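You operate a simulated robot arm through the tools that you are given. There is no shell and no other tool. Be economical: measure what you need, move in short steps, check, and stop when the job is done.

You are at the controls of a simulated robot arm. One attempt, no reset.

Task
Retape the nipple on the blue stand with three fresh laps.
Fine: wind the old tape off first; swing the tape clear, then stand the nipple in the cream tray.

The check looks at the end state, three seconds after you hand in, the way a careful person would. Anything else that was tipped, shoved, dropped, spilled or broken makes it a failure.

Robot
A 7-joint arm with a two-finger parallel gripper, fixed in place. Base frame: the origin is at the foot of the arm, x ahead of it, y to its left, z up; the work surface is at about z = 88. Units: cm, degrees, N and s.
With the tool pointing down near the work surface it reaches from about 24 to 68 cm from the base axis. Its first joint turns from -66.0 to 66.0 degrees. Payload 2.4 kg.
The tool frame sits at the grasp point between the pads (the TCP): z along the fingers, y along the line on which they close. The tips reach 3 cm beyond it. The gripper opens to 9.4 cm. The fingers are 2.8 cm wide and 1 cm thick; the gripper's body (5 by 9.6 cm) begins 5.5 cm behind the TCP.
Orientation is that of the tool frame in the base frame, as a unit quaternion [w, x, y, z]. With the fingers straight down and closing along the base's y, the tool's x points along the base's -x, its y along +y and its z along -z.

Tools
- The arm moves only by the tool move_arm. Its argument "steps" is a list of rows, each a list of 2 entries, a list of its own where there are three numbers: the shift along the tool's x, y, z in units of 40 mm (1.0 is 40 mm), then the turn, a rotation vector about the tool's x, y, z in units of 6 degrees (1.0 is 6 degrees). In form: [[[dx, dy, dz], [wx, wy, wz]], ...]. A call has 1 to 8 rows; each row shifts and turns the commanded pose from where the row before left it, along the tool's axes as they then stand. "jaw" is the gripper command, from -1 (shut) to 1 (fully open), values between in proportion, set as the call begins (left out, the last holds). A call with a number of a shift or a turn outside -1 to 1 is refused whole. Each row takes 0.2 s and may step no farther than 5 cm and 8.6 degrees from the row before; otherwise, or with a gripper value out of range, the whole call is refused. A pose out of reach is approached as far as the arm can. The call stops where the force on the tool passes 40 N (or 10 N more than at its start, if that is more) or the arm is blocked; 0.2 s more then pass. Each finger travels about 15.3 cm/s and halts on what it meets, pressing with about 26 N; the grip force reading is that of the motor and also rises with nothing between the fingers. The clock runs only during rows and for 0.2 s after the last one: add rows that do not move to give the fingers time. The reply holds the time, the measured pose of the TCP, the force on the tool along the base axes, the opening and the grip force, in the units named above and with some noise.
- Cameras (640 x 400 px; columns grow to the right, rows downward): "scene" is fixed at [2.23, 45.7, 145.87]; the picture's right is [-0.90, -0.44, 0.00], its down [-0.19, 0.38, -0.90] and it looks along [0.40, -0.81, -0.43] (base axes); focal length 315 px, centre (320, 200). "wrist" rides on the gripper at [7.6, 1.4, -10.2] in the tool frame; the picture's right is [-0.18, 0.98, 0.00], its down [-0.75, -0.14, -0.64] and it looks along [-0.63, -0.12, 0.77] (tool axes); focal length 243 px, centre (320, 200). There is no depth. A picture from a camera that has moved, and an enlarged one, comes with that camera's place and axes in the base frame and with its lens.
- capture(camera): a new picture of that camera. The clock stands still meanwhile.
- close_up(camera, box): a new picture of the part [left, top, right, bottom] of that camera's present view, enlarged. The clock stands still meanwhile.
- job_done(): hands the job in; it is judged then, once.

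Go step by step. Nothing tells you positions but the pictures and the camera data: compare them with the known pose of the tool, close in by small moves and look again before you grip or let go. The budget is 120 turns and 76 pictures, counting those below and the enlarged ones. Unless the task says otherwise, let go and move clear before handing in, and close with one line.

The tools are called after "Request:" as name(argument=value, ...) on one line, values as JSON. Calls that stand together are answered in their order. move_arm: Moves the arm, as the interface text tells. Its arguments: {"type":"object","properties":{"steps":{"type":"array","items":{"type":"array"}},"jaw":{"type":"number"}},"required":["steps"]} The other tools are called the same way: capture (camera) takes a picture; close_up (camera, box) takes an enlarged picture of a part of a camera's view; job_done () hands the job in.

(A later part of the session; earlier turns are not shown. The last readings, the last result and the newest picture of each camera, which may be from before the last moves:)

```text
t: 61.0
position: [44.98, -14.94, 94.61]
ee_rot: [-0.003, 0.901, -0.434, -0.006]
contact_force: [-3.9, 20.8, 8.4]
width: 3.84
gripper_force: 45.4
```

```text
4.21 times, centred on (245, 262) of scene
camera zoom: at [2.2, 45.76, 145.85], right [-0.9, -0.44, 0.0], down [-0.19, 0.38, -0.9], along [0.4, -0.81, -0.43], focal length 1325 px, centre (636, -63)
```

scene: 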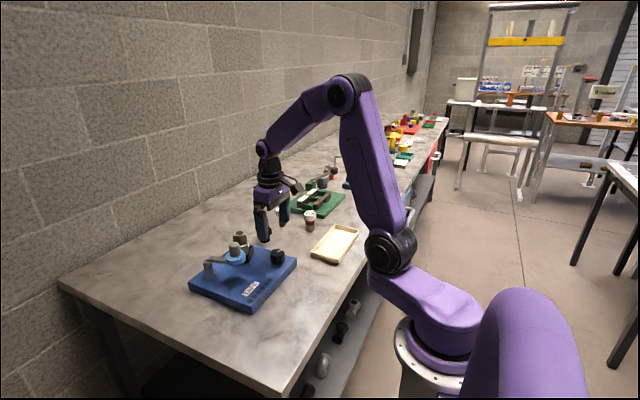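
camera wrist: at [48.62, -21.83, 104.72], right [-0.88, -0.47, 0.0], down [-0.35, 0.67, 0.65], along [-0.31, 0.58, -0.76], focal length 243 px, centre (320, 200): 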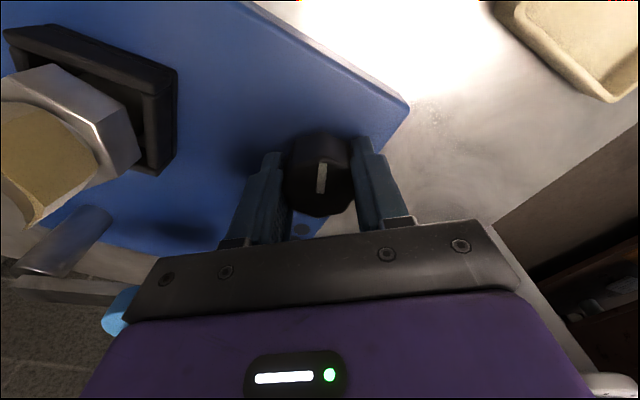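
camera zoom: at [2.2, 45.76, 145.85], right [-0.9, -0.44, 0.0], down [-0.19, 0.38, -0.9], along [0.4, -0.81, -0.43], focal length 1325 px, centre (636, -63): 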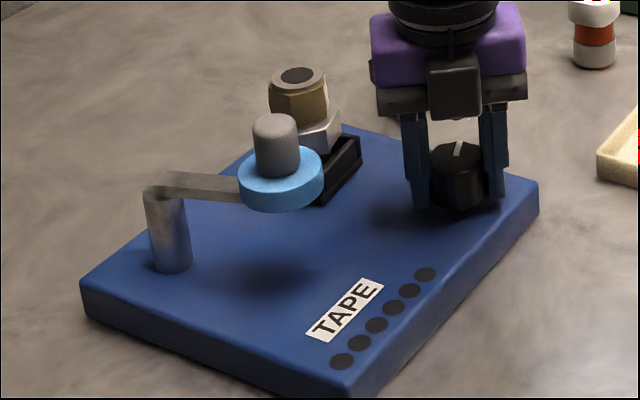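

No slip in that stroke (knob now ≈ -38°). I'll go back 270° open, regrip on flats and continue CCW to see whether it stops near -112° again.

Request:
move_arm(steps=[[[0, 0, 0], [0, 0, 0]], [[0, 0, 0], [0, 0, 0]], [[0, 0, 0], [0, 0, 1]], [[0, 0, 0], [0, 0, 1]], [[0, 0, 0], [0, 0, 1]], [[0, 0, 0], [0, 0, 1]], [[0, 0, 0], [0, 0, 1]]], jaw=0.3)

Request:
move_arm(steps=[[[0, 0, 0], [0, 0, 1]], [[0, 0, 0], [0, 0, 1]], [[0, 0, 0], [0, 0, 1]], [[0, 0, 0], [0, 0, 1]], [[0, 0, 0], [0, 0, 1]], [[0, 0, 0], [0, 0, 1]], [[0, 0, 0], [0, 0, 1]], [[0, 0, 0], [0, 0, 1]]])

Request:
move_arm(steps=[[[0, 0, 0], [0, 0, 1]], [[0, 0, 0], [0, 0, 1]], [[0, 0, 0], [0, 0, 1]], [[0, 0, 0], [0, 0, 1]], [[0, 0, 0], [0, 0, 1]], [[0, 0, 0], [0, 0, 1]], [[0, 0, 0], [0, 0, 1]], [[0, 0, 0], [0, 0, 1]]])

Request:
move_arm(steps=[[[0, 0, 0], [0, 0, 1]], [[0, 0, 0], [0, 0, 1]], [[0, 0, 0], [0, 0, 1]], [[0, 0, 0], [0, 0, 1]], [[0, 0, 0], [0, 0, 1]], [[0, 0, 0], [0, 0, 1]], [[0, 0, 0], [0, 0, 1]], [[0, 0, 0], [0, 0, 1]]])

Request:
move_arm(steps=[[[0, 0, 0], [0, 0, 1]], [[0, 0, 0], [0, 0, 1]], [[0, 0, 0], [0, 0, 1]], [[0, 0, 0], [0, 0, 1]], [[0, 0, 0], [0, 0, 1]], [[0, 0, 0], [0, 0, 1]], [[0, 0, 0], [0, 0, 1]], [[0, 0, 0], [0, 0, 1]]])

Request:
move_arm(steps=[[[0, 0, 0], [0, 0, 1]], [[0, 0, 0], [0, 0, 1]], [[0, 0, 0], [0, 0, 1]], [[0, 0, 0], [0, 0, 1]], [[0, 0, 0], [0, 0, 1]], [[0, 0, 0], [0, 0, 1]], [[0, 0, 0], [0, 0, 1]], [[0, 0, 0], [0, 0, 1]]])

Request:
move_arm(steps=[[[0, 0, 0], [0, 0, 0]], [[0, 0, 0], [0, 0, 0]], [[0, 0, 0], [0, 0, -1]], [[0, 0, 0], [0, 0, -1]], [[0, 0, 0], [0, 0, -1]], [[0, 0, 0], [0, 0, -1]], [[0, 0, 0], [0, 0, -1]]], jaw=-1)

Request:
move_arm(steps=[[[0, 0, 0], [0, 0, -1]], [[0, 0, 0], [0, 0, -1]], [[0, 0, 0], [0, 0, -1]], [[0, 0, 0], [0, 0, -1]], [[0, 0, 0], [0, 0, -1]]])

Request:
capture(camera="wrist")

Request:
move_arm(steps=[[[0, 0, 0], [0, 0, -1]], [[0, 0, 0], [0, 0, -1]], [[0, 0, 0], [0, 0, -1]], [[0, 0, 0], [0, 0, -1]], [[0, 0, 0], [0, 0, -1]]])

Request:
capture(camera="wrist")

```text
t: 62.6
position: [45.08, -15.16, 94.65]
ee_rot: [-0.002, 0.755, -0.656, -0.006]
contact_force: [0.6, 0.4, 0.1]
width: 6.13
gripper_force: 0.0
```

```text
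t: 64.4
position: [44.9, -15.16, 94.55]
ee_rot: [-0.001, -0.424, 0.906, 0.007]
contact_force: [-0.5, -0.5, 0.5]
width: 6.09
gripper_force: 0.0
```

```text
t: 66.2
position: [44.96, -15.18, 94.66]
ee_rot: [-0.004, -0.018, 1.0, 0.005]
contact_force: [-0.3, 1.0, 0.3]
width: 6.11
gripper_force: 0.0
```

```text
t: 68.0
position: [44.98, -15.13, 94.53]
ee_rot: [-0.005, 0.39, 0.921, 0.002]
contact_force: [0.0, 0.6, 1.1]
width: 6.11
gripper_force: 0.1
```

```text
t: 69.8
position: [44.96, -15.03, 94.67]
ee_rot: [-0.007, 0.732, 0.682, 0.0]
contact_force: [0.2, 0.0, -0.4]
width: 6.11
gripper_force: 0.0
```

```text
t: 71.6
position: [45.08, -15.06, 94.65]
ee_rot: [-0.006, 0.945, 0.327, -0.002]
contact_force: [1.4, -0.5, 0.7]
width: 6.08
gripper_force: 0.0
```

```text
t: 73.2
position: [44.99, -15.07, 94.64]
ee_rot: [-0.007, 0.827, 0.563, 0.0]
contact_force: [-7.3, 11.5, 2.6]
width: 3.86
gripper_force: 44.9
```

```text
t: 74.4
position: [44.97, -15.0, 94.58]
ee_rot: [-0.007, 0.654, 0.757, 0.002]
contact_force: [-4.6, 12.8, -6.1]
width: 3.89
gripper_force: 45.0
```

```text
38 pictures are left
camera wrist: at [45.3, -7.29, 104.88], right [1.0, -0.04, -0.01], down [-0.02, -0.77, 0.63], along [-0.03, -0.63, -0.77], focal length 243 px, centre (320, 200)
```

wrist: 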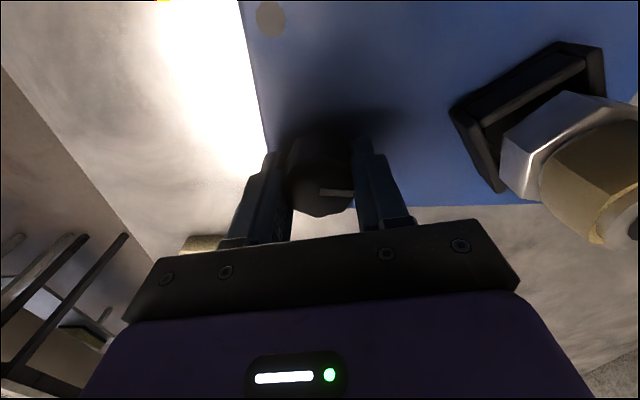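

```text
t: 75.6
position: [45.12, -15.17, 94.67]
ee_rot: [-0.004, 0.436, 0.9, 0.003]
contact_force: [6.0, 10.9, -5.9]
width: 4.01
gripper_force: 44.9
```

```text
37 pictures are left
camera wrist: at [41.46, -8.25, 104.91], right [0.89, 0.47, 0.0], down [0.36, -0.68, 0.63], along [0.3, -0.56, -0.77], focal length 243 px, centre (320, 200)
```

wrist: 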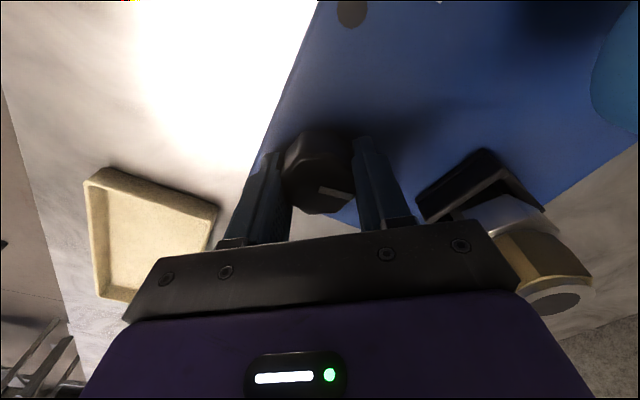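

Confirmed: a hard stop at about -112°. The apparent seat ratio could be aliased, so I'll turn by just 3° steps and compare the seat.

Request:
move_arm(steps=[[[0, 0, 0], [0, 0, 1]], [[0, 0, 0], [0, 0, 1]], [[0, 0, 0], [0, 0, 1]], [[0, 0, 0], [0, 0, 0]]], jaw=-1)

Request:
close_up(camera="wrist", box=[280, 20, 640, 320])

Request:
move_arm(steps=[[[0, 0, 0], [0, 0, 0.5]], [[0, 0, 0], [0, 0, 0]]], jaw=-1)

Request:
close_up(camera="wrist", box=[280, 20, 640, 320])

Request:
move_arm(steps=[[[0, 0, 0], [0, 0, 0.5]], [[0, 0, 0], [0, 0, 0]]], jaw=-1)

Request:
close_up(camera="wrist", box=[280, 20, 640, 320])

```text
t: 76.6
position: [45.06, -15.25, 94.61]
ee_rot: [-0.005, 0.573, 0.819, 0.003]
contact_force: [1.6, 4.1, -2.6]
width: 4.02
gripper_force: 45.2
```

```text
1.33 times, centred on (460, 170) of wrist
camera zoom: at [43.74, -7.5, 104.91], right [0.99, 0.17, 0.0], down [0.13, -0.76, 0.63], along [0.1, -0.63, -0.77], focal length 324 px, centre (133, 240)
```

zoom: 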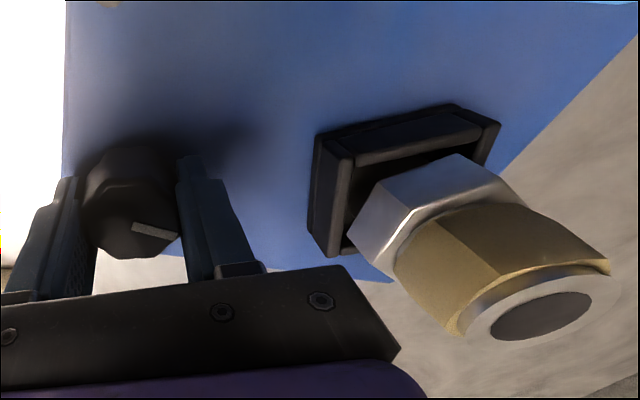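

```text
t: 77.2
position: [45.07, -15.19, 94.56]
ee_rot: [-0.005, 0.594, 0.804, 0.002]
contact_force: [1.9, -1.8, -1.4]
width: 3.99
gripper_force: 45.0
```

```text
1.33 times, centred on (460, 170) of wrist
camera zoom: at [44.13, -7.45, 104.91], right [0.99, 0.11, 0.0], down [0.09, -0.77, 0.63], along [0.07, -0.63, -0.77], focal length 324 px, centre (133, 240)
```

zoom: 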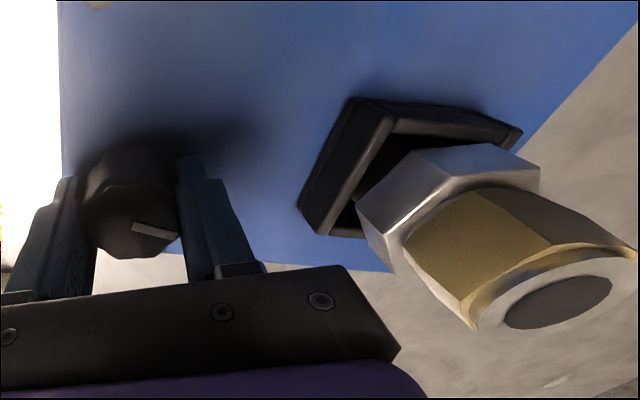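

```text
t: 77.8
position: [45.07, -15.22, 94.43]
ee_rot: [-0.005, 0.615, 0.788, 0.002]
contact_force: [4.0, -4.6, -3.2]
width: 3.99
gripper_force: 45.2
```

```text
1.33 times, centred on (460, 170) of wrist
camera zoom: at [44.53, -7.42, 104.91], right [1.0, 0.06, -0.01], down [0.05, -0.77, 0.63], along [0.03, -0.63, -0.77], focal length 324 px, centre (133, 240)
```

zoom: 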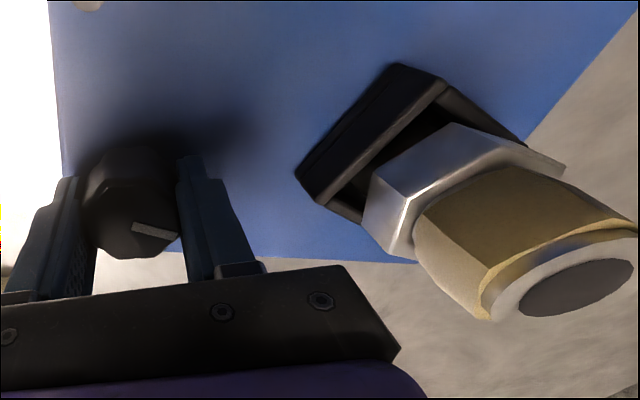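

The seat actually turns ~7.4× the knob (≈49° of knob per lap), so the full knob range is about 7 laps. I'll put the knob around mid-range (+60°) so there is room both ways, then swing the tape roll in.

Request:
move_arm(steps=[[[0, 0, 0], [0, 0, 1]], [[0, 0, 0], [0, 0, 1]], [[0, 0, 0], [0, 0, 1]], [[0, 0, 0], [0, 0, 1]], [[0, 0, 0], [0, 0, 1]], [[0, 0, 0], [0, 0, 1]]], jaw=-1)

Request:
move_arm(steps=[[[0, 0, 0], [0, 0, 1]], [[0, 0, 0], [0, 0, 1]], [[0, 0, 0], [0, 0, 1]], [[0, 0, 0], [0, 0, 1]], [[0, 0, 0], [0, 0, 1]], [[0, 0, 0], [0, 0, 1]]], jaw=-1)

Request:
move_arm(steps=[[[0, 0, 0], [0, 0, 0]], [[0, 0, 0], [0, 0, 0]], [[0, 0, 0], [0, 0, -1]], [[0, 0, 0], [0, 0, -1]], [[0, 0, 0], [0, 0, -1]], [[0, 0, 0], [0, 0, -1]], [[0, 0, 0], [0, 0, -1]], [[0, 0, 0], [0, 0, -1]]], jaw=0.3)

Request:
move_arm(steps=[[[0, 0, 0], [0, 0, -1]], [[0, 0, 0], [0, 0, -1]], [[0, 0, 0], [0, 0, -1]], [[0, 0, 0], [0, 0, -1]], [[0, 0, 0], [0, 0, -1]], [[0, 0, 0], [0, 0, -1]], [[0, 0, 0], [0, 0, -1]], [[0, 0, 0], [0, 0, -1]]])

Request:
move_arm(steps=[[[0, 0, 0], [0, 0, -1]], [[0, 0, 0], [0, 0, -1]], [[0, 0, 0], [0, 0, -1]], [[0, 0, 0], [0, 0, -1]], [[0, 0, 0], [0, 0, -1]], [[0, 0, 0], [0, 0, -1]], [[0, 0, 0], [0, 0, -1]], [[0, 0, 0], [0, 0, -1]]])

Request:
move_arm(steps=[[[0, 0, 0], [0, 0, -1]], [[0, 0, 0], [0, 0, -1]], [[0, 0, 0], [0, 0, -1]], [[0, 0, 0], [0, 0, -1]], [[0, 0, 0], [0, 0, -1]], [[0, 0, 0], [0, 0, -1]], [[0, 0, 0], [0, 0, -1]], [[0, 0, 0], [0, 0, -1]]])

Request:
move_arm(steps=[[[0, 0, 0], [0, 0, 0]], [[0, 0, 0], [0, 0, 0]], [[0, 0, 0], [0, 0, 1]], [[0, 0, 0], [0, 0, 1]], [[0, 0, 0], [0, 0, 1]], [[0, 0, 0], [0, 0, 1]], [[0, 0, 0], [0, 0, 1]], [[0, 0, 0], [0, 0, 1]]], jaw=-1)

Request:
move_arm(steps=[[[0, 0, 0], [0, 0, 1]], [[0, 0, 0], [0, 0, 1]], [[0, 0, 0], [0, 0, 1]], [[0, 0, 0], [0, 0, 1]], [[0, 0, 0], [0, 0, 1]], [[0, 0, 0], [0, 0, 1]]])

Request:
move_arm(steps=[[[0, 0, 0], [0, 0, 0]], [[0, 0, 0], [0, 0, 0]], [[0, 0, -1], [0, 0, 0]], [[0, 0, -1], [0, 0, 0]], [[0, 0, -1], [0, 0, 0]]], jaw=0.3)

Request:
capture(camera="wrist")

```text
t: 79.2
position: [44.92, -15.13, 94.69]
ee_rot: [-0.007, 0.829, 0.56, -0.001]
contact_force: [-9.9, -6.9, 11.6]
width: 4.02
gripper_force: 44.9
```

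```text
t: 80.6
position: [44.9, -15.08, 94.66]
ee_rot: [-0.007, 0.961, 0.277, -0.003]
contact_force: [-21.3, 0.2, 15.1]
width: 4.02
gripper_force: 44.6
```

```text
t: 82.4
position: [45.02, -15.14, 94.59]
ee_rot: [-0.006, 0.827, 0.562, 0.0]
contact_force: [1.5, -0.5, -1.0]
width: 6.09
gripper_force: 0.0
```

```text
t: 84.2
position: [45.07, -15.17, 94.62]
ee_rot: [-0.006, 0.527, 0.85, 0.001]
contact_force: [0.4, -0.1, -0.5]
width: 6.12
gripper_force: 0.0
```

```text
t: 86.0
position: [45.0, -15.21, 94.62]
ee_rot: [-0.004, 0.136, 0.991, 0.005]
contact_force: [0.7, -0.4, 0.7]
width: 6.13
gripper_force: 0.1
```

```text
t: 87.8
position: [45.03, -15.1, 94.69]
ee_rot: [-0.002, -0.278, 0.961, 0.006]
contact_force: [0.6, -0.2, -0.1]
width: 6.09
gripper_force: 0.1
```

```text
t: 89.6
position: [44.96, -15.08, 94.58]
ee_rot: [-0.005, 0.033, 0.999, 0.006]
contact_force: [-11.8, 20.6, -0.5]
width: 3.99
gripper_force: 45.4
```

```text
t: 91.0
position: [44.93, -15.02, 94.6]
ee_rot: [-0.006, 0.341, 0.94, 0.004]
contact_force: [-7.5, 25.1, 0.8]
width: 4.0
gripper_force: 44.9
```

```text
t: 92.2
position: [45.04, -15.24, 106.58]
ee_rot: [-0.005, 0.34, 0.94, 0.004]
contact_force: [0.0, 0.3, 0.9]
width: 6.11
gripper_force: 0.1
```

```text
33 pictures are left
camera wrist: at [40.06, -9.25, 116.93], right [0.77, 0.64, 0.0], down [0.49, -0.6, 0.63], along [0.4, -0.49, -0.77], focal length 243 px, centre (320, 200)
```

wrist: 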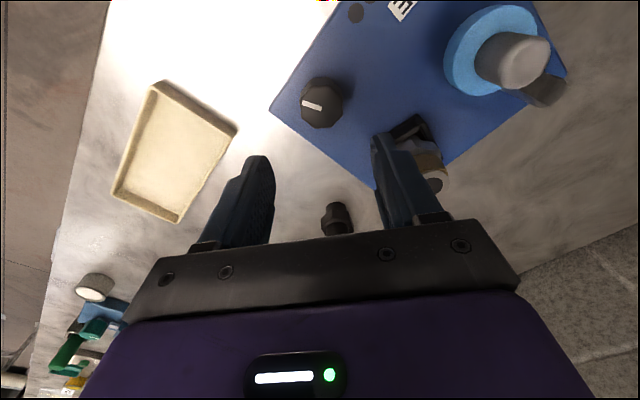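

Knob sits around +48° now. Next I'll turn the gripper so it closes along x and move above the tape spool's stub.

Request:
move_arm(steps=[[[0, 0, -0.35], [0, 0, 1]], [[0, 0, 0], [0, 0, 1]], [[0, 0, 0], [0, 0, 1]], [[0, 0, 0], [0, 0, 1]], [[0, 0, 0], [0, 0, 1]], [[0, 0, 0], [0, 0, 1]], [[0, 0, 0], [0, 0, 1]], [[0, 0, 0], [0, 0, 1]]], jaw=0.3)

Request:
move_arm(steps=[[[0, 0, 0], [0, 0, 0.3]], [[0.9, 0.5, 0], [0, 0, 0]], [[0.9, 0.5, 0], [0, 0, 0]], [[0.9, 0.5, 0], [0, 0, 0]], [[0, 0, 0], [0, 0, 0]]])

Request:
capture(camera="wrist")

```text
t: 94.0
position: [45.14, -15.39, 108.06]
ee_rot: [-0.006, 0.694, 0.72, 0.001]
contact_force: [-0.2, -0.6, -0.9]
width: 6.11
gripper_force: 0.1
```

```text
t: 95.2
position: [50.99, -4.32, 108.13]
ee_rot: [-0.007, 0.705, 0.709, 0.001]
contact_force: [0.1, 0.1, 0.9]
width: 6.11
gripper_force: 0.1
```

```text
32 pictures are left
camera wrist: at [52.32, 3.31, 118.36], right [0.98, -0.18, -0.01], down [-0.13, -0.76, 0.64], along [-0.12, -0.62, -0.77], focal length 243 px, centre (320, 200)
```

wrist: 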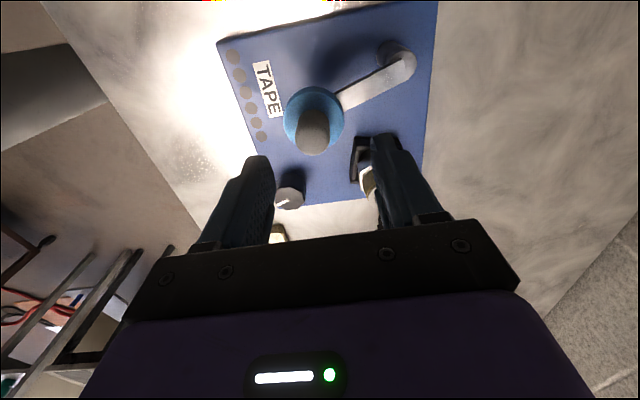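

Stub is at about (50.3,-4.5), top z≈101.7. Lowering around it.

Request:
move_arm(steps=[[[-0.03, -0.17, 0.7], [0, 0, 0]], [[0, 0, 0.7], [0, 0, 0]], [[0, 0, 0], [0, 0, 0]]], jaw=0.3)

Request:
capture(camera="wrist")

Request:
close_up(camera="scene", box=[190, 200, 300, 300])

```text
t: 96.0
position: [50.32, -4.37, 102.46]
ee_rot: [-0.006, 0.705, 0.709, 0.001]
contact_force: [-0.1, 0.1, -0.1]
width: 6.1
gripper_force: 0.1
```

```text
31 pictures are left
camera wrist: at [51.64, 3.18, 112.68], right [0.98, -0.18, -0.01], down [-0.13, -0.76, 0.64], along [-0.12, -0.62, -0.77], focal length 243 px, centre (320, 200)
```

wrist: 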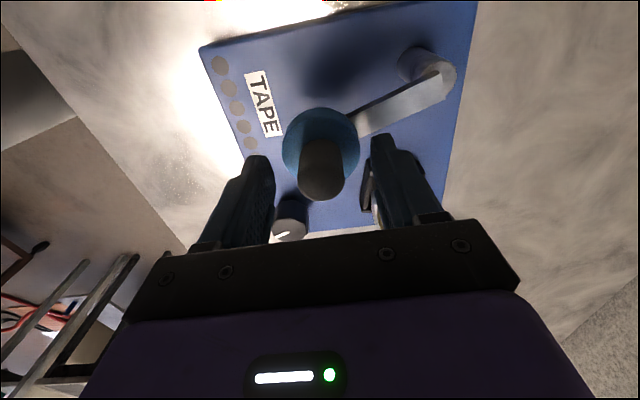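

```text
4.00 times, centred on (245, 250) of scene
camera zoom: at [2.23, 45.7, 145.87], right [-0.9, -0.44, 0.0], down [-0.19, 0.38, -0.9], along [0.4, -0.81, -0.43], focal length 1259 px, centre (620, 0)
```

zoom: 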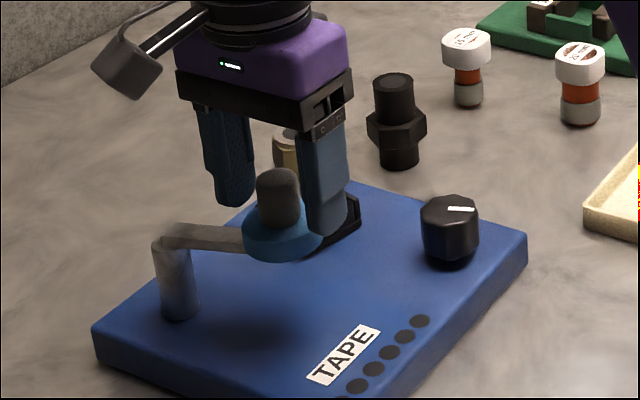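

The stub is between the fingers. I'll grip and swing along the arc about the post toward the nipple.

Request:
move_arm(steps=[[[0, 0, 0], [0, 0, 0]], [[0, 0, 0], [0, 0, 0]]], jaw=-1)

Request:
move_arm(steps=[[[-0.222, 0.11, 0], [0, 0, 0]], [[-0.222, 0.15, 0], [0, 0, 0]], [[-0.2, 0.18, 0], [0, 0, 0]], [[-0.172, 0.205, 0], [0, 0, 0]]], jaw=-1)

Request:
close_up(camera="scene", box=[190, 200, 300, 310])

```text
t: 96.6
position: [50.43, -4.52, 102.46]
ee_rot: [-0.005, 0.704, 0.71, 0.002]
contact_force: [4.4, -0.4, -8.0]
width: 2.52
gripper_force: 44.4
```

```text
t: 97.6
position: [52.74, -8.19, 102.4]
ee_rot: [-0.006, 0.707, 0.708, 0.0]
contact_force: [-19.9, -18.8, 0.0]
width: 2.56
gripper_force: 45.0
```

```text
3.64 times, centred on (245, 255) of scene
camera zoom: at [2.16, 45.64, 145.89], right [-0.9, -0.44, 0.0], down [-0.19, 0.38, -0.9], along [0.4, -0.81, -0.43], focal length 1144 px, centre (593, 0)
```

zoom: 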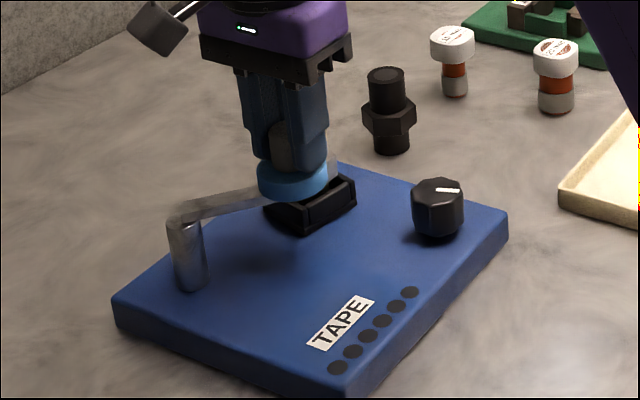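

It swings, with outward pull, so the pivot is a bit further off than I assumed. I correct the arc and continue in small steps.

Request:
move_arm(steps=[[[-0.22, 0.143, 0], [0, 0, 0]], [[-0.09, 0.15, 0], [0, 0, 0]], [[0, 0, 0], [0, 0, 0]]], jaw=-1)

Request:
capture(camera="wrist")

Request:
close_up(camera="scene", box=[190, 200, 300, 310])

```text
t: 98.4
position: [54.25, -8.81, 102.38]
ee_rot: [-0.005, 0.704, 0.71, 0.002]
contact_force: [-4.7, -9.4, -7.4]
width: 2.49
gripper_force: 45.0
```

```text
28 pictures are left
camera wrist: at [55.53, -1.24, 112.67], right [0.98, -0.18, -0.01], down [-0.13, -0.76, 0.64], along [-0.12, -0.62, -0.77], focal length 243 px, centre (320, 200)
```

wrist: 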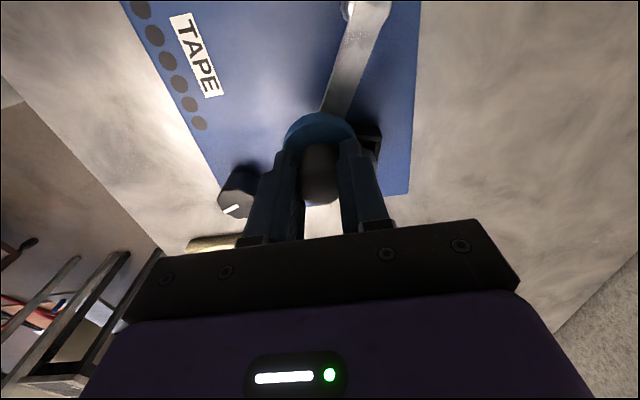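

```text
3.64 times, centred on (245, 255) of scene
camera zoom: at [2.22, 45.67, 145.88], right [-0.9, -0.44, 0.0], down [-0.19, 0.38, -0.9], along [0.4, -0.81, -0.43], focal length 1144 px, centre (593, 0)
```

zoom: 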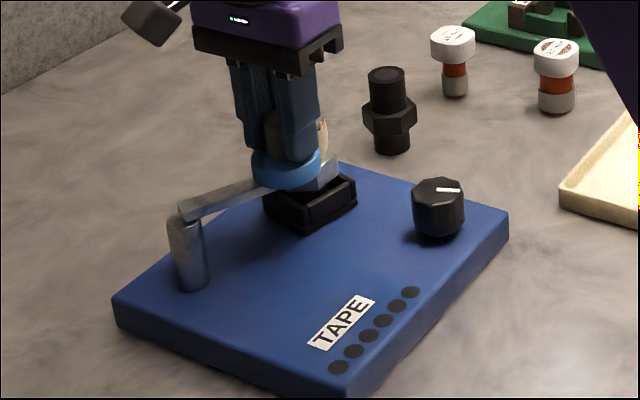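

Continue gently until contact is felt.

Request:
move_arm(steps=[[[-0.063, 0.122, 0], [0, 0, 0]], [[0, 0, 0], [0, 0, 0]]])

Request:
move_arm(steps=[[[-0.043, 0.095, 0], [0, 0, 0]], [[0, 0, 0], [0, 0, 0]]])

Request:
move_arm(steps=[[[-0.037, 0.098, 0], [0, 0, 0]], [[0, 0, 0], [0, 0, 0]]])

Request:
close_up(camera="scene", box=[190, 200, 300, 310])

```text
t: 99.0
position: [54.36, -9.0, 102.37]
ee_rot: [-0.011, 0.704, 0.71, -0.001]
contact_force: [-30.2, 6.4, 7.7]
width: 2.51
gripper_force: 44.7
```

```text
t: 99.3
position: [54.42, -8.94, 102.41]
ee_rot: [-0.015, 0.704, 0.71, -0.003]
contact_force: [-14.8, 4.6, 9.7]
width: 2.54
gripper_force: 45.1
stopped in row 1: the force on the tool passed its limit (the readings are from after the stop); the commanded pose is now the measured one
```

```text
t: 99.8
position: [54.34, -9.1, 102.49]
ee_rot: [-0.021, 0.703, 0.711, -0.008]
contact_force: [-13.6, 2.4, 7.9]
width: 2.58
gripper_force: 45.3
stopped in row 2: the force on the tool passed its limit (the readings are from after the stop); the commanded pose is now the measured one
```

```text
3.64 times, centred on (245, 255) of scene
camera zoom: at [2.17, 45.71, 145.87], right [-0.9, -0.44, 0.0], down [-0.19, 0.38, -0.9], along [0.4, -0.81, -0.43], focal length 1144 px, centre (593, 0)
```

zoom: 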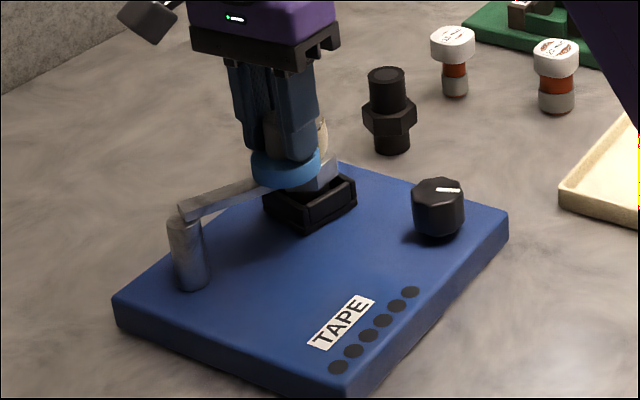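

The roll has come against the nipple (or arm stop). Release, lift and look.

Request:
move_arm(steps=[[[0, 0, 0], [0, 0, 0]], [[0, 0, 0], [0, 0, 0]], [[0, 0, -1], [0, 0, 0]], [[0, 0, -1], [0, 0, 0]], [[0.5, 0, 0], [0, 0, 0]], [[0.8, 0, 0], [0, 0, 0]]], jaw=0.1)

Request:
capture(camera="wrist")

Request:
close_up(camera="scene", box=[190, 200, 300, 310])

```text
t: 101.2
position: [54.93, -3.91, 110.46]
ee_rot: [-0.02, 0.704, 0.71, -0.006]
contact_force: [-0.6, 0.2, -0.6]
width: 5.15
gripper_force: 0.0
```

```text
25 pictures are left
camera wrist: at [56.44, 3.72, 120.72], right [0.98, -0.17, -0.04], down [-0.11, -0.77, 0.63], along [-0.14, -0.62, -0.77], focal length 243 px, centre (320, 200)
```

wrist: 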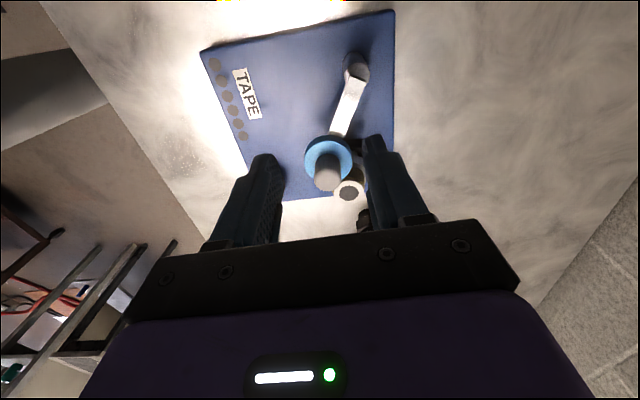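

```text
3.64 times, centred on (245, 255) of scene
camera zoom: at [2.23, 45.69, 145.87], right [-0.9, -0.44, 0.0], down [-0.19, 0.38, -0.9], along [0.4, -0.81, -0.43], focal length 1144 px, centre (593, 0)
```

zoom: 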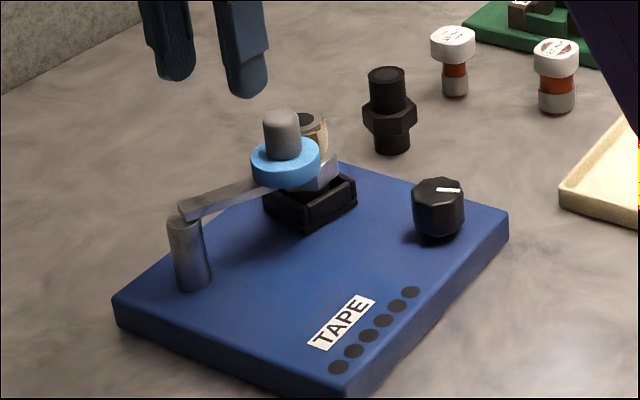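

The roll now touches the nipple. I go back to the knob (straightening a slight tilt) and grip it.

Request:
move_arm(steps=[[[-0.7, -0.62, 0], [-0.35, -0.19, 0]], [[-0.7, -0.62, 0], [0, 0, 0]], [[-0.7, -0.62, 0], [0, 0, 0]], [[-0.7, -0.62, 0], [0, 0, 0]], [[0, 0, 0], [0, 0, 0]]], jaw=0.4)

```text
t: 102.4
position: [44.95, -15.35, 110.51]
ee_rot: [0.001, 0.703, 0.711, -0.001]
contact_force: [-0.5, 0.0, 0.5]
width: 6.55
gripper_force: 0.0
```

Straight above the knob; descend, grip, then turn CCW 48° and look.

Request:
move_arm(steps=[[[0.05, 0, 0.95], [0, 0, 0]], [[0, 0.01, 0.95], [0, 0, 0]], [[0, 0, 0.95], [0, 0, 0]], [[0, 0, 0.95], [0, 0, 0]], [[0, 0, 0.16], [0, 0, 0]], [[0, 0, 0], [0, 0, 0]]], jaw=0.4)

Request:
move_arm(steps=[[[0, 0, 0], [0, 0, 0]], [[0, 0, 0], [0, 0, 0]], [[0, 0, 0], [0, 0, 0]]], jaw=-1)

Request:
move_arm(steps=[[[0, 0, 0], [0, 0, -1]], [[0, 0, 0], [0, 0, -1]], [[0, 0, 0], [0, 0, -1]], [[0, 0, 0], [0, 0, -1]], [[0, 0, 0], [0, 0, -1]], [[0, 0, 0], [0, 0, -1]], [[0, 0, 0], [0, 0, -1]], [[0, 0, 0], [0, 0, -1]]])

Request:
close_up(camera="scene", box=[190, 210, 300, 310])

```text
t: 103.8
position: [44.96, -14.92, 94.49]
ee_rot: [0.001, 0.704, 0.71, 0.0]
contact_force: [0.2, 0.1, 0.1]
width: 6.55
gripper_force: 0.1
```

```text
t: 104.6
position: [44.97, -15.1, 94.6]
ee_rot: [0.001, 0.704, 0.711, -0.001]
contact_force: [-0.1, 1.4, -6.0]
width: 3.91
gripper_force: 44.8
```

```text
t: 106.4
position: [44.92, -14.97, 94.61]
ee_rot: [0.001, 0.352, 0.936, 0.0]
contact_force: [9.2, 4.5, -16.3]
width: 3.9
gripper_force: 45.1
```

```text
4.00 times, centred on (245, 260) of scene
camera zoom: at [2.27, 45.7, 145.87], right [-0.9, -0.44, 0.0], down [-0.19, 0.38, -0.9], along [0.4, -0.81, -0.43], focal length 1259 px, centre (620, -40)
```

zoom: 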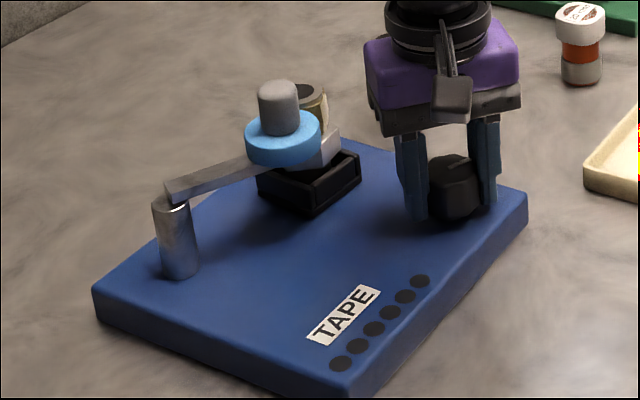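

No visible change after about one lap CCW. Continue CCW about 96° more toward the stop.

Request:
move_arm(steps=[[[0, 0, 0], [0, 0, -1]], [[0, 0, 0], [0, 0, -1]], [[0, 0, 0], [0, 0, -1]], [[0, 0, 0], [0, 0, -1]], [[0, 0, 0], [0, 0, -1]], [[0, 0, 0], [0, 0, -1]], [[0, 0, 0], [0, 0, -1]], [[0, 0, 0], [0, 0, -1]]])

Request:
move_arm(steps=[[[0, 0, 0], [0, 0, -1]], [[0, 0, 0], [0, 0, -1]], [[0, 0, 0], [0, 0, -1]], [[0, 0, 0], [0, 0, -1]], [[0, 0, 0], [0, 0, -1]], [[0, 0, 0], [0, 0, -1]], [[0, 0, 0], [0, 0, -1]], [[0, 0, 0], [0, 0, 0]]])

Request:
close_up(camera="scene", box=[190, 210, 300, 310])

```text
t: 108.2
position: [44.96, -15.05, 94.64]
ee_rot: [0.0, -0.059, 0.998, -0.002]
contact_force: [6.8, 16.8, -1.4]
width: 3.9
gripper_force: 45.2
```

```text
t: 110.0
position: [44.9, -15.09, 94.62]
ee_rot: [0.0, -0.413, 0.911, -0.001]
contact_force: [4.5, 17.5, -0.2]
width: 3.87
gripper_force: 45.0
```

```text
4.00 times, centred on (245, 260) of scene
camera zoom: at [2.24, 45.74, 145.85], right [-0.9, -0.44, 0.0], down [-0.19, 0.38, -0.9], along [0.4, -0.81, -0.43], focal length 1259 px, centre (620, -40)
```

zoom: 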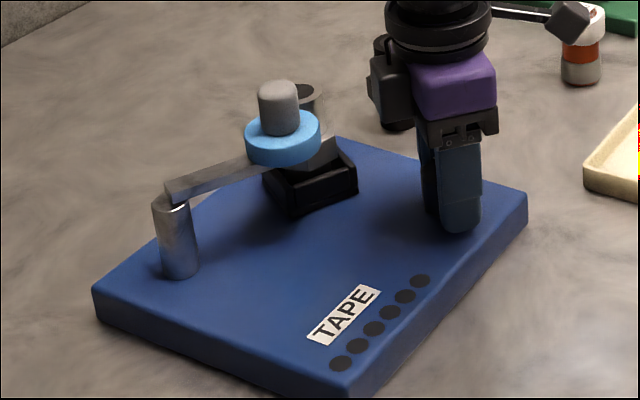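

The yellow seems gone from the nipple; check closely.

Request:
close_up(camera="scene", box=[235, 220, 285, 265])

```text
8.89 times, centred on (260, 242) of scene
camera zoom: at [2.24, 45.74, 145.85], right [-0.9, -0.44, 0.0], down [-0.19, 0.38, -0.9], along [0.4, -0.81, -0.43], focal length 2797 px, centre (853, -178)
```

zoom: 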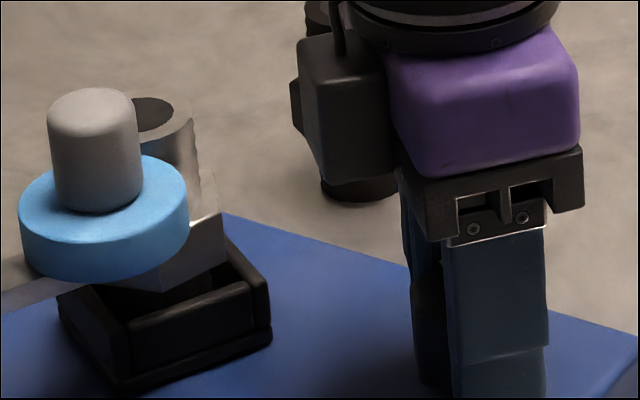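

The old tape is off — bare metal shows. Now wind fresh tape clockwise, first 48°, and look for an indicator.

Request:
move_arm(steps=[[[0, 0, 0], [0, 0, 1]], [[0, 0, 0], [0, 0, 1]], [[0, 0, 0], [0, 0, 1]], [[0, 0, 0], [0, 0, 1]], [[0, 0, 0], [0, 0, 1]], [[0, 0, 0], [0, 0, 1]], [[0, 0, 0], [0, 0, 1]], [[0, 0, 0], [0, 0, 1]]])

Request:
close_up(camera="scene", box=[220, 220, 300, 300])

```text
t: 111.8
position: [44.99, -14.97, 94.59]
ee_rot: [0.0, -0.005, 1.0, -0.001]
contact_force: [6.9, 19.1, 7.0]
width: 3.88
gripper_force: 45.4
```

```text
5.00 times, centred on (260, 260) of scene
camera zoom: at [2.23, 45.75, 145.85], right [-0.9, -0.44, 0.0], down [-0.19, 0.38, -0.9], along [0.4, -0.81, -0.43], focal length 1574 px, centre (620, -100)
```

zoom: 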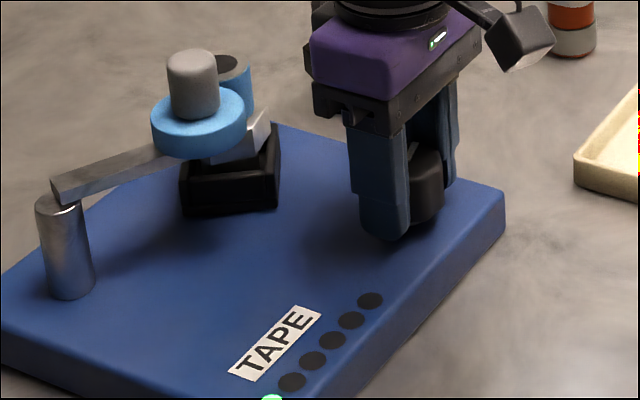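

One green lamp lit and blue tape shows on the nipple: lamps count fresh laps. Continue clockwise another 48°.

Request:
move_arm(steps=[[[0, 0, 0], [0, 0, 1]], [[0, 0, 0], [0, 0, 1]], [[0, 0, 0], [0, 0, 1]], [[0, 0, 0], [0, 0, 1]], [[0, 0, 0], [0, 0, 1]], [[0, 0, 0], [0, 0, 1]], [[0, 0, 0], [0, 0, 1]], [[0, 0, 0], [0, 0, 1]]])

Request:
close_up(camera="scene", box=[220, 220, 310, 310])

```text
t: 113.6
position: [44.97, -15.17, 94.71]
ee_rot: [0.0, 0.403, 0.915, 0.0]
contact_force: [7.2, 20.7, 11.4]
width: 3.87
gripper_force: 45.0
```

```text
4.44 times, centred on (265, 265) of scene
camera zoom: at [2.23, 45.76, 145.85], right [-0.9, -0.44, 0.0], down [-0.19, 0.38, -0.9], along [0.4, -0.81, -0.43], focal length 1399 px, centre (564, -89)
```

zoom: 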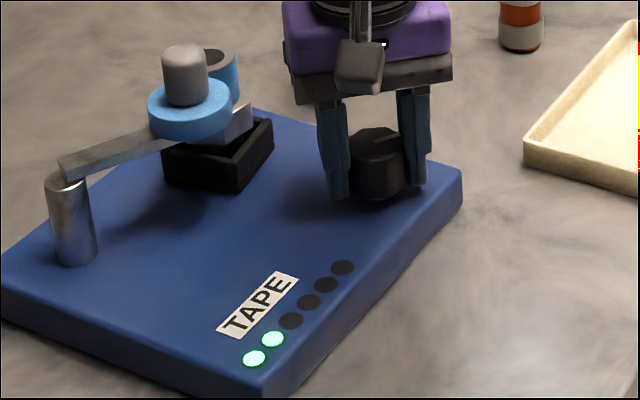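

Two lamps. Next 30° first, to learn when the third lamp switches.

Request:
move_arm(steps=[[[0, 0, 0], [0, 0, 1]], [[0, 0, 0], [0, 0, 1]], [[0, 0, 0], [0, 0, 1]], [[0, 0, 0], [0, 0, 1]], [[0, 0, 0], [0, 0, 1]], [[0, 0, 0], [0, 0, 0]]])

Request:
close_up(camera="scene", box=[220, 220, 310, 310])

```text
t: 115.0
position: [44.93, -14.84, 94.64]
ee_rot: [0.0, 0.626, 0.78, -0.001]
contact_force: [3.4, 22.4, 9.6]
width: 3.86
gripper_force: 45.5
```

```text
4.44 times, centred on (265, 265) of scene
camera zoom: at [2.22, 45.77, 145.85], right [-0.9, -0.44, 0.0], down [-0.19, 0.38, -0.9], along [0.4, -0.81, -0.43], focal length 1399 px, centre (564, -89)
```

zoom: 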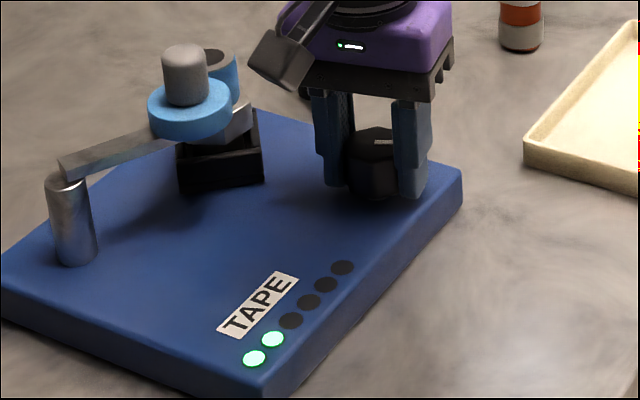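

Still two. Continue 18°.

Request:
move_arm(steps=[[[0, 0, 0], [0, 0, 1]], [[0, 0, 0], [0, 0, 1]], [[0, 0, 0], [0, 0, 1]], [[0, 0, 0], [0, 0, 0]]])

Request:
close_up(camera="scene", box=[220, 220, 310, 310])

```text
t: 116.0
position: [45.01, -15.03, 94.68]
ee_rot: [0.001, 0.74, 0.673, -0.001]
contact_force: [5.6, 21.8, 13.5]
width: 3.87
gripper_force: 45.0
```

```text
4.44 times, centred on (265, 265) of scene
camera zoom: at [2.22, 45.76, 145.85], right [-0.9, -0.44, 0.0], down [-0.19, 0.38, -0.9], along [0.4, -0.81, -0.43], focal length 1399 px, centre (564, -89)
```

zoom: 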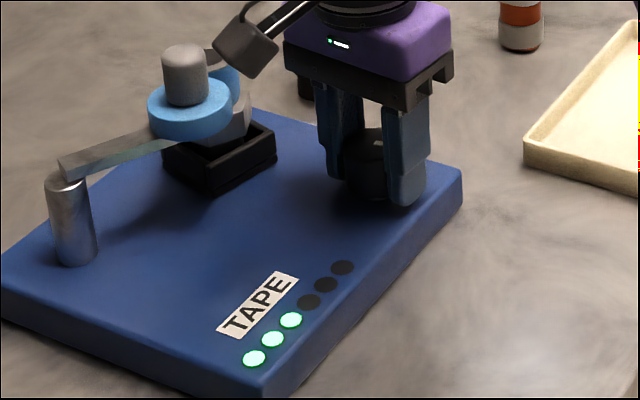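

Three lamps lit. A hair more for margin, then release and lift off.

Request:
move_arm(steps=[[[0, 0, 0], [0, 0, 0.25]], [[0, 0, 0], [0, 0, 0]]])

Request:
move_arm(steps=[[[0, 0, 0], [0, 0, 0]], [[0, 0, 0], [0, 0, 0]], [[0, 0, -1], [0, 0, 0]], [[0, 0, -1], [0, 0, 0]], [[0, 0, -1], [0, 0, 0]], [[0, 0, -0.9], [0, 0, -1]], [[0, 0, 0], [0, 0, -0.4]], [[0, 0, 0], [0, 0, 0]]], jaw=0.35)

Request:
capture(camera="scene")

```text
t: 116.6
position: [44.91, -15.07, 94.56]
ee_rot: [0.001, 0.748, 0.664, -0.001]
contact_force: [7.1, 21.7, 11.9]
width: 3.85
gripper_force: 45.1
```

```text
t: 118.4
position: [45.13, -14.97, 110.31]
ee_rot: [0.001, 0.697, 0.717, -0.001]
contact_force: [0.4, -0.3, -0.9]
width: 6.34
gripper_force: 0.1
```

```text
16 pictures are left
```

scene: 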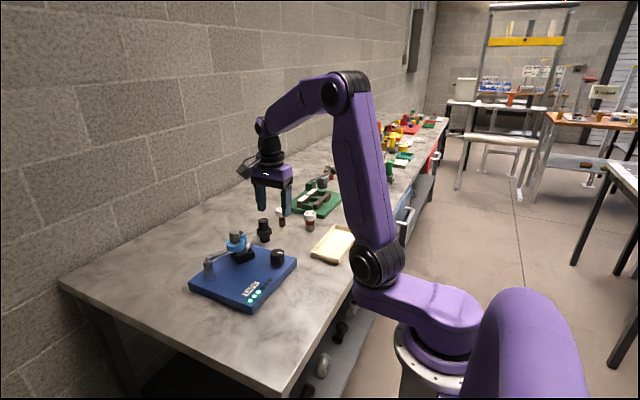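

Three lamps remain lit. Now go above the spool stub to swing the tape clear.

Request:
move_arm(steps=[[[0.49, 0.77, 0], [0, 0, 0.25]], [[0.49, 0.77, 0], [0, 0, 0]], [[0.49, 0.77, 0], [0, 0, 0]], [[0, 0, 0], [0, 0, 0]]], jaw=0.1)

Request:
capture(camera="wrist")

```text
t: 119.4
position: [54.11, -9.08, 110.24]
ee_rot: [0.001, 0.707, 0.707, -0.001]
contact_force: [0.2, 0.6, 0.3]
width: 5.17
gripper_force: 0.1
```

```text
15 pictures are left
camera wrist: at [55.54, -1.24, 120.43], right [0.98, -0.18, 0.0], down [-0.14, -0.75, 0.64], along [-0.12, -0.63, -0.77], focal length 243 px, centre (320, 200)
```

wrist: 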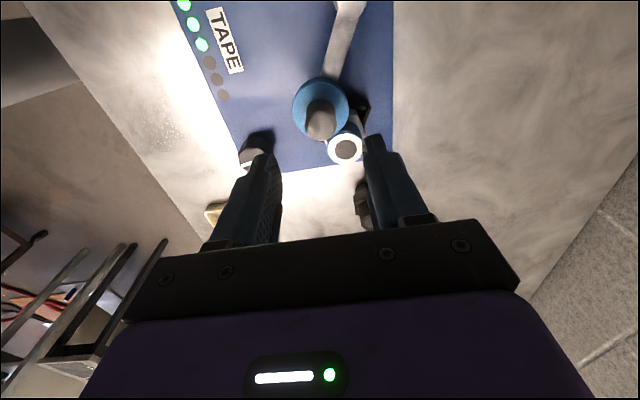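

Stub at about (54.2,-9.1). Descend, grip and swing it back along the arc to its original place.

Request:
move_arm(steps=[[[0, 0.03, 0.97], [0, 0, 0]], [[0, 0, 0.97], [0, 0, 0]], [[0, 0, 0], [0, 0, 0]]], jaw=0.1)

Request:
move_arm(steps=[[[0, 0, 0], [0, 0, 0]], [[0, 0, 0], [0, 0, 0]], [[0, 0, 0], [0, 0, 0]]], jaw=-1)

Request:
move_arm(steps=[[[0.155, -0.243, 0], [0, 0, 0]], [[0.178, -0.213, 0], [0, 0, 0]], [[0.208, -0.185, 0], [0, 0, 0]], [[0.228, -0.155, 0], [0, 0, 0]], [[0.25, -0.123, 0], [0, 0, 0]], [[0.11, -0.05, 0], [0, 0, 0]], [[0, 0, 0], [0, 0, 0]]])

Request:
close_up(camera="scene", box=[190, 200, 310, 310])

```text
t: 120.2
position: [54.35, -9.16, 102.35]
ee_rot: [0.001, 0.707, 0.707, -0.001]
contact_force: [-0.7, -0.6, 0.4]
width: 5.18
gripper_force: 0.0
```

```text
t: 121.0
position: [54.21, -9.09, 102.45]
ee_rot: [0.001, 0.707, 0.707, -0.001]
contact_force: [0.2, -0.1, -4.2]
width: 2.51
gripper_force: 45.1
```

```text
t: 122.6
position: [50.44, -4.53, 102.46]
ee_rot: [0.002, 0.706, 0.708, -0.001]
contact_force: [11.3, -0.6, 5.6]
width: 2.55
gripper_force: 45.0
```

```text
3.64 times, centred on (250, 255) of scene
camera zoom: at [2.25, 45.69, 145.87], right [-0.9, -0.44, 0.0], down [-0.19, 0.38, -0.9], along [0.4, -0.81, -0.43], focal length 1144 px, centre (574, 0)
```

zoom: 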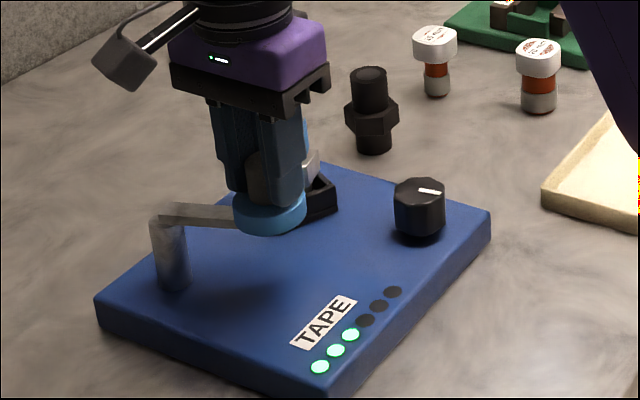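

The tape is back at its original, clear position. Release, lift and view the nipple from above.

Request:
move_arm(steps=[[[0, 0, 0], [0, 0, 0]], [[0, 0, 0], [0, 0, 0]], [[0, 0, -1], [0, 0, 0]], [[0, 0, -1], [0, 0, 0]], [[0, 1, 0], [0, 0, 0]], [[0, 0.3, 0], [0, 0, 0]], [[0, 0, 0], [0, 0, 0]]], jaw=0.1)

Request:
close_up(camera="wrist", box=[240, 70, 440, 230])

```text
t: 124.2
position: [55.59, -4.57, 110.54]
ee_rot: [0.001, 0.708, 0.707, -0.001]
contact_force: [-0.5, 0.9, 0.1]
width: 5.17
gripper_force: 0.0
```

```text
2.50 times, centred on (340, 150) of wrist
camera zoom: at [56.86, 3.17, 120.65], right [0.98, -0.18, 0.0], down [-0.14, -0.75, 0.64], along [-0.12, -0.63, -0.77], focal length 606 px, centre (270, 325)
```

zoom: 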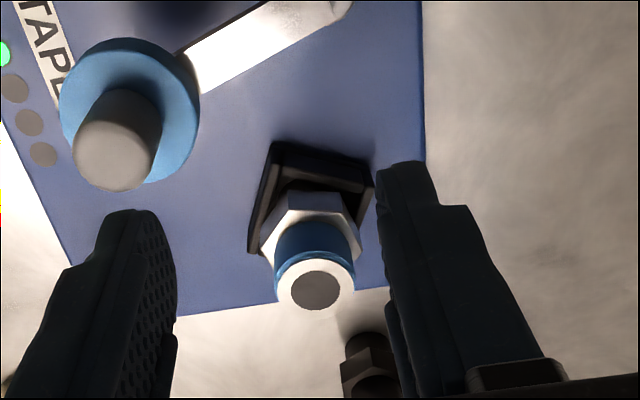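

The hex is wider than the taped part, so I can grip it by the hex flats without touching the tape. Move above the nipple and zoom in for its orientation.

Request:
move_arm(steps=[[[-0.74, 0.04, 0], [0, 0, 0]], [[-0.74, 0.04, 0], [0, 0, 0]], [[-0.74, 0.04, 0], [0, 0, 0]], [[0, 0, 0.2], [0, 0, 0]], [[0, 0, 0], [0, 0, 0]]], jaw=0.6)

Request:
close_up(camera="wrist", box=[260, 70, 380, 170])

```text
t: 125.4
position: [56.03, -13.42, 109.48]
ee_rot: [0.0, 0.707, 0.707, -0.001]
contact_force: [0.2, -0.7, -0.1]
width: 7.51
gripper_force: 0.1
```

```text
4.00 times, centred on (320, 120) of wrist
camera zoom: at [57.33, -5.64, 119.79], right [0.98, -0.18, 0.0], down [-0.14, -0.75, 0.64], along [-0.12, -0.63, -0.77], focal length 970 px, centre (320, 520)
```

zoom: 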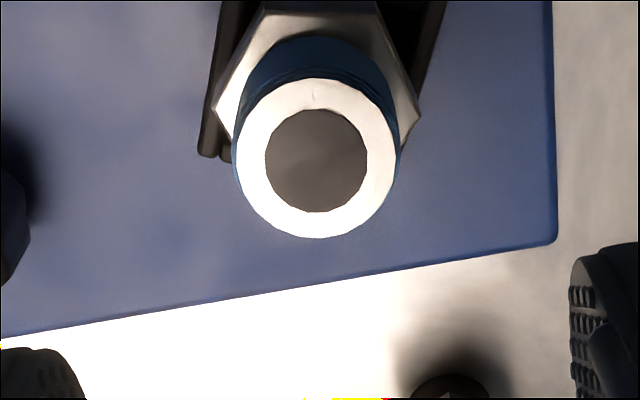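

Hex flats' normals lie about 16° from the x axis. I'll rotate the gripper by -16°, centre and descend to the hex in two stages.

Request:
move_arm(steps=[[[0, 0, 0], [0, 0, -1]], [[0, 0, 0], [0, 0, -1]], [[0, 0, 0], [0, 0, -0.67]], [[0.1, 0.06, 0.8], [0, 0, 0]], [[0, 0, 0.8], [0, 0, 0]], [[0, 0, 0.8], [0, 0, 0]], [[0, 0, 0], [0, 0, 0]]], jaw=0.6)

Request:
capture(camera="wrist")

Request:
close_up(camera="scene", box=[200, 190, 300, 270])

```text
t: 127.0
position: [56.3, -12.96, 100.1]
ee_rot: [0.0, 0.601, 0.799, 0.0]
contact_force: [-0.7, -0.4, -0.2]
width: 7.52
gripper_force: 0.0
```

```text
11 pictures are left
camera wrist: at [55.38, -5.17, 110.22], right [1.0, 0.1, 0.0], down [0.07, -0.76, 0.64], along [0.06, -0.64, -0.77], focal length 243 px, centre (320, 200)
```

wrist: 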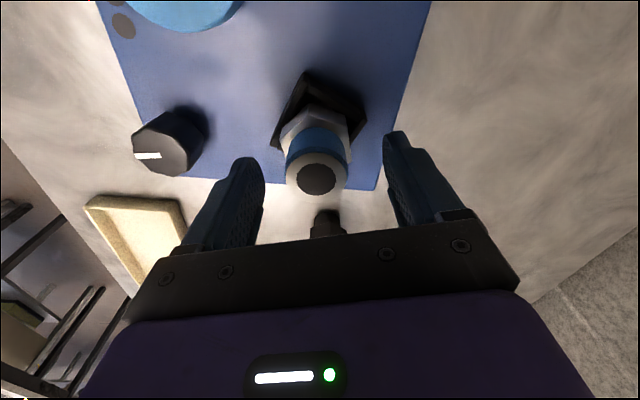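

```text
5.00 times, centred on (250, 230) of scene
camera zoom: at [2.23, 45.7, 145.87], right [-0.9, -0.44, 0.0], down [-0.19, 0.38, -0.9], along [0.4, -0.81, -0.43], focal length 1574 px, centre (670, 50)
```

zoom: 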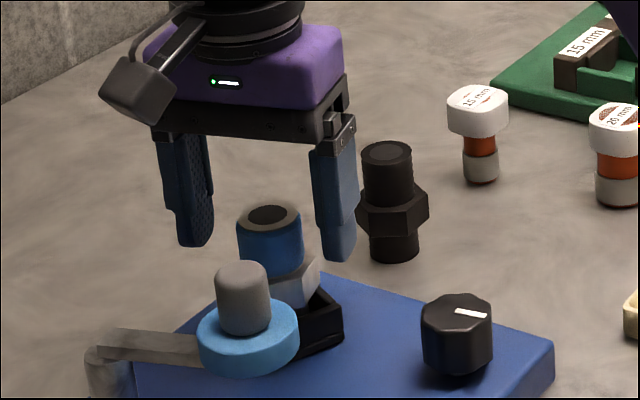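

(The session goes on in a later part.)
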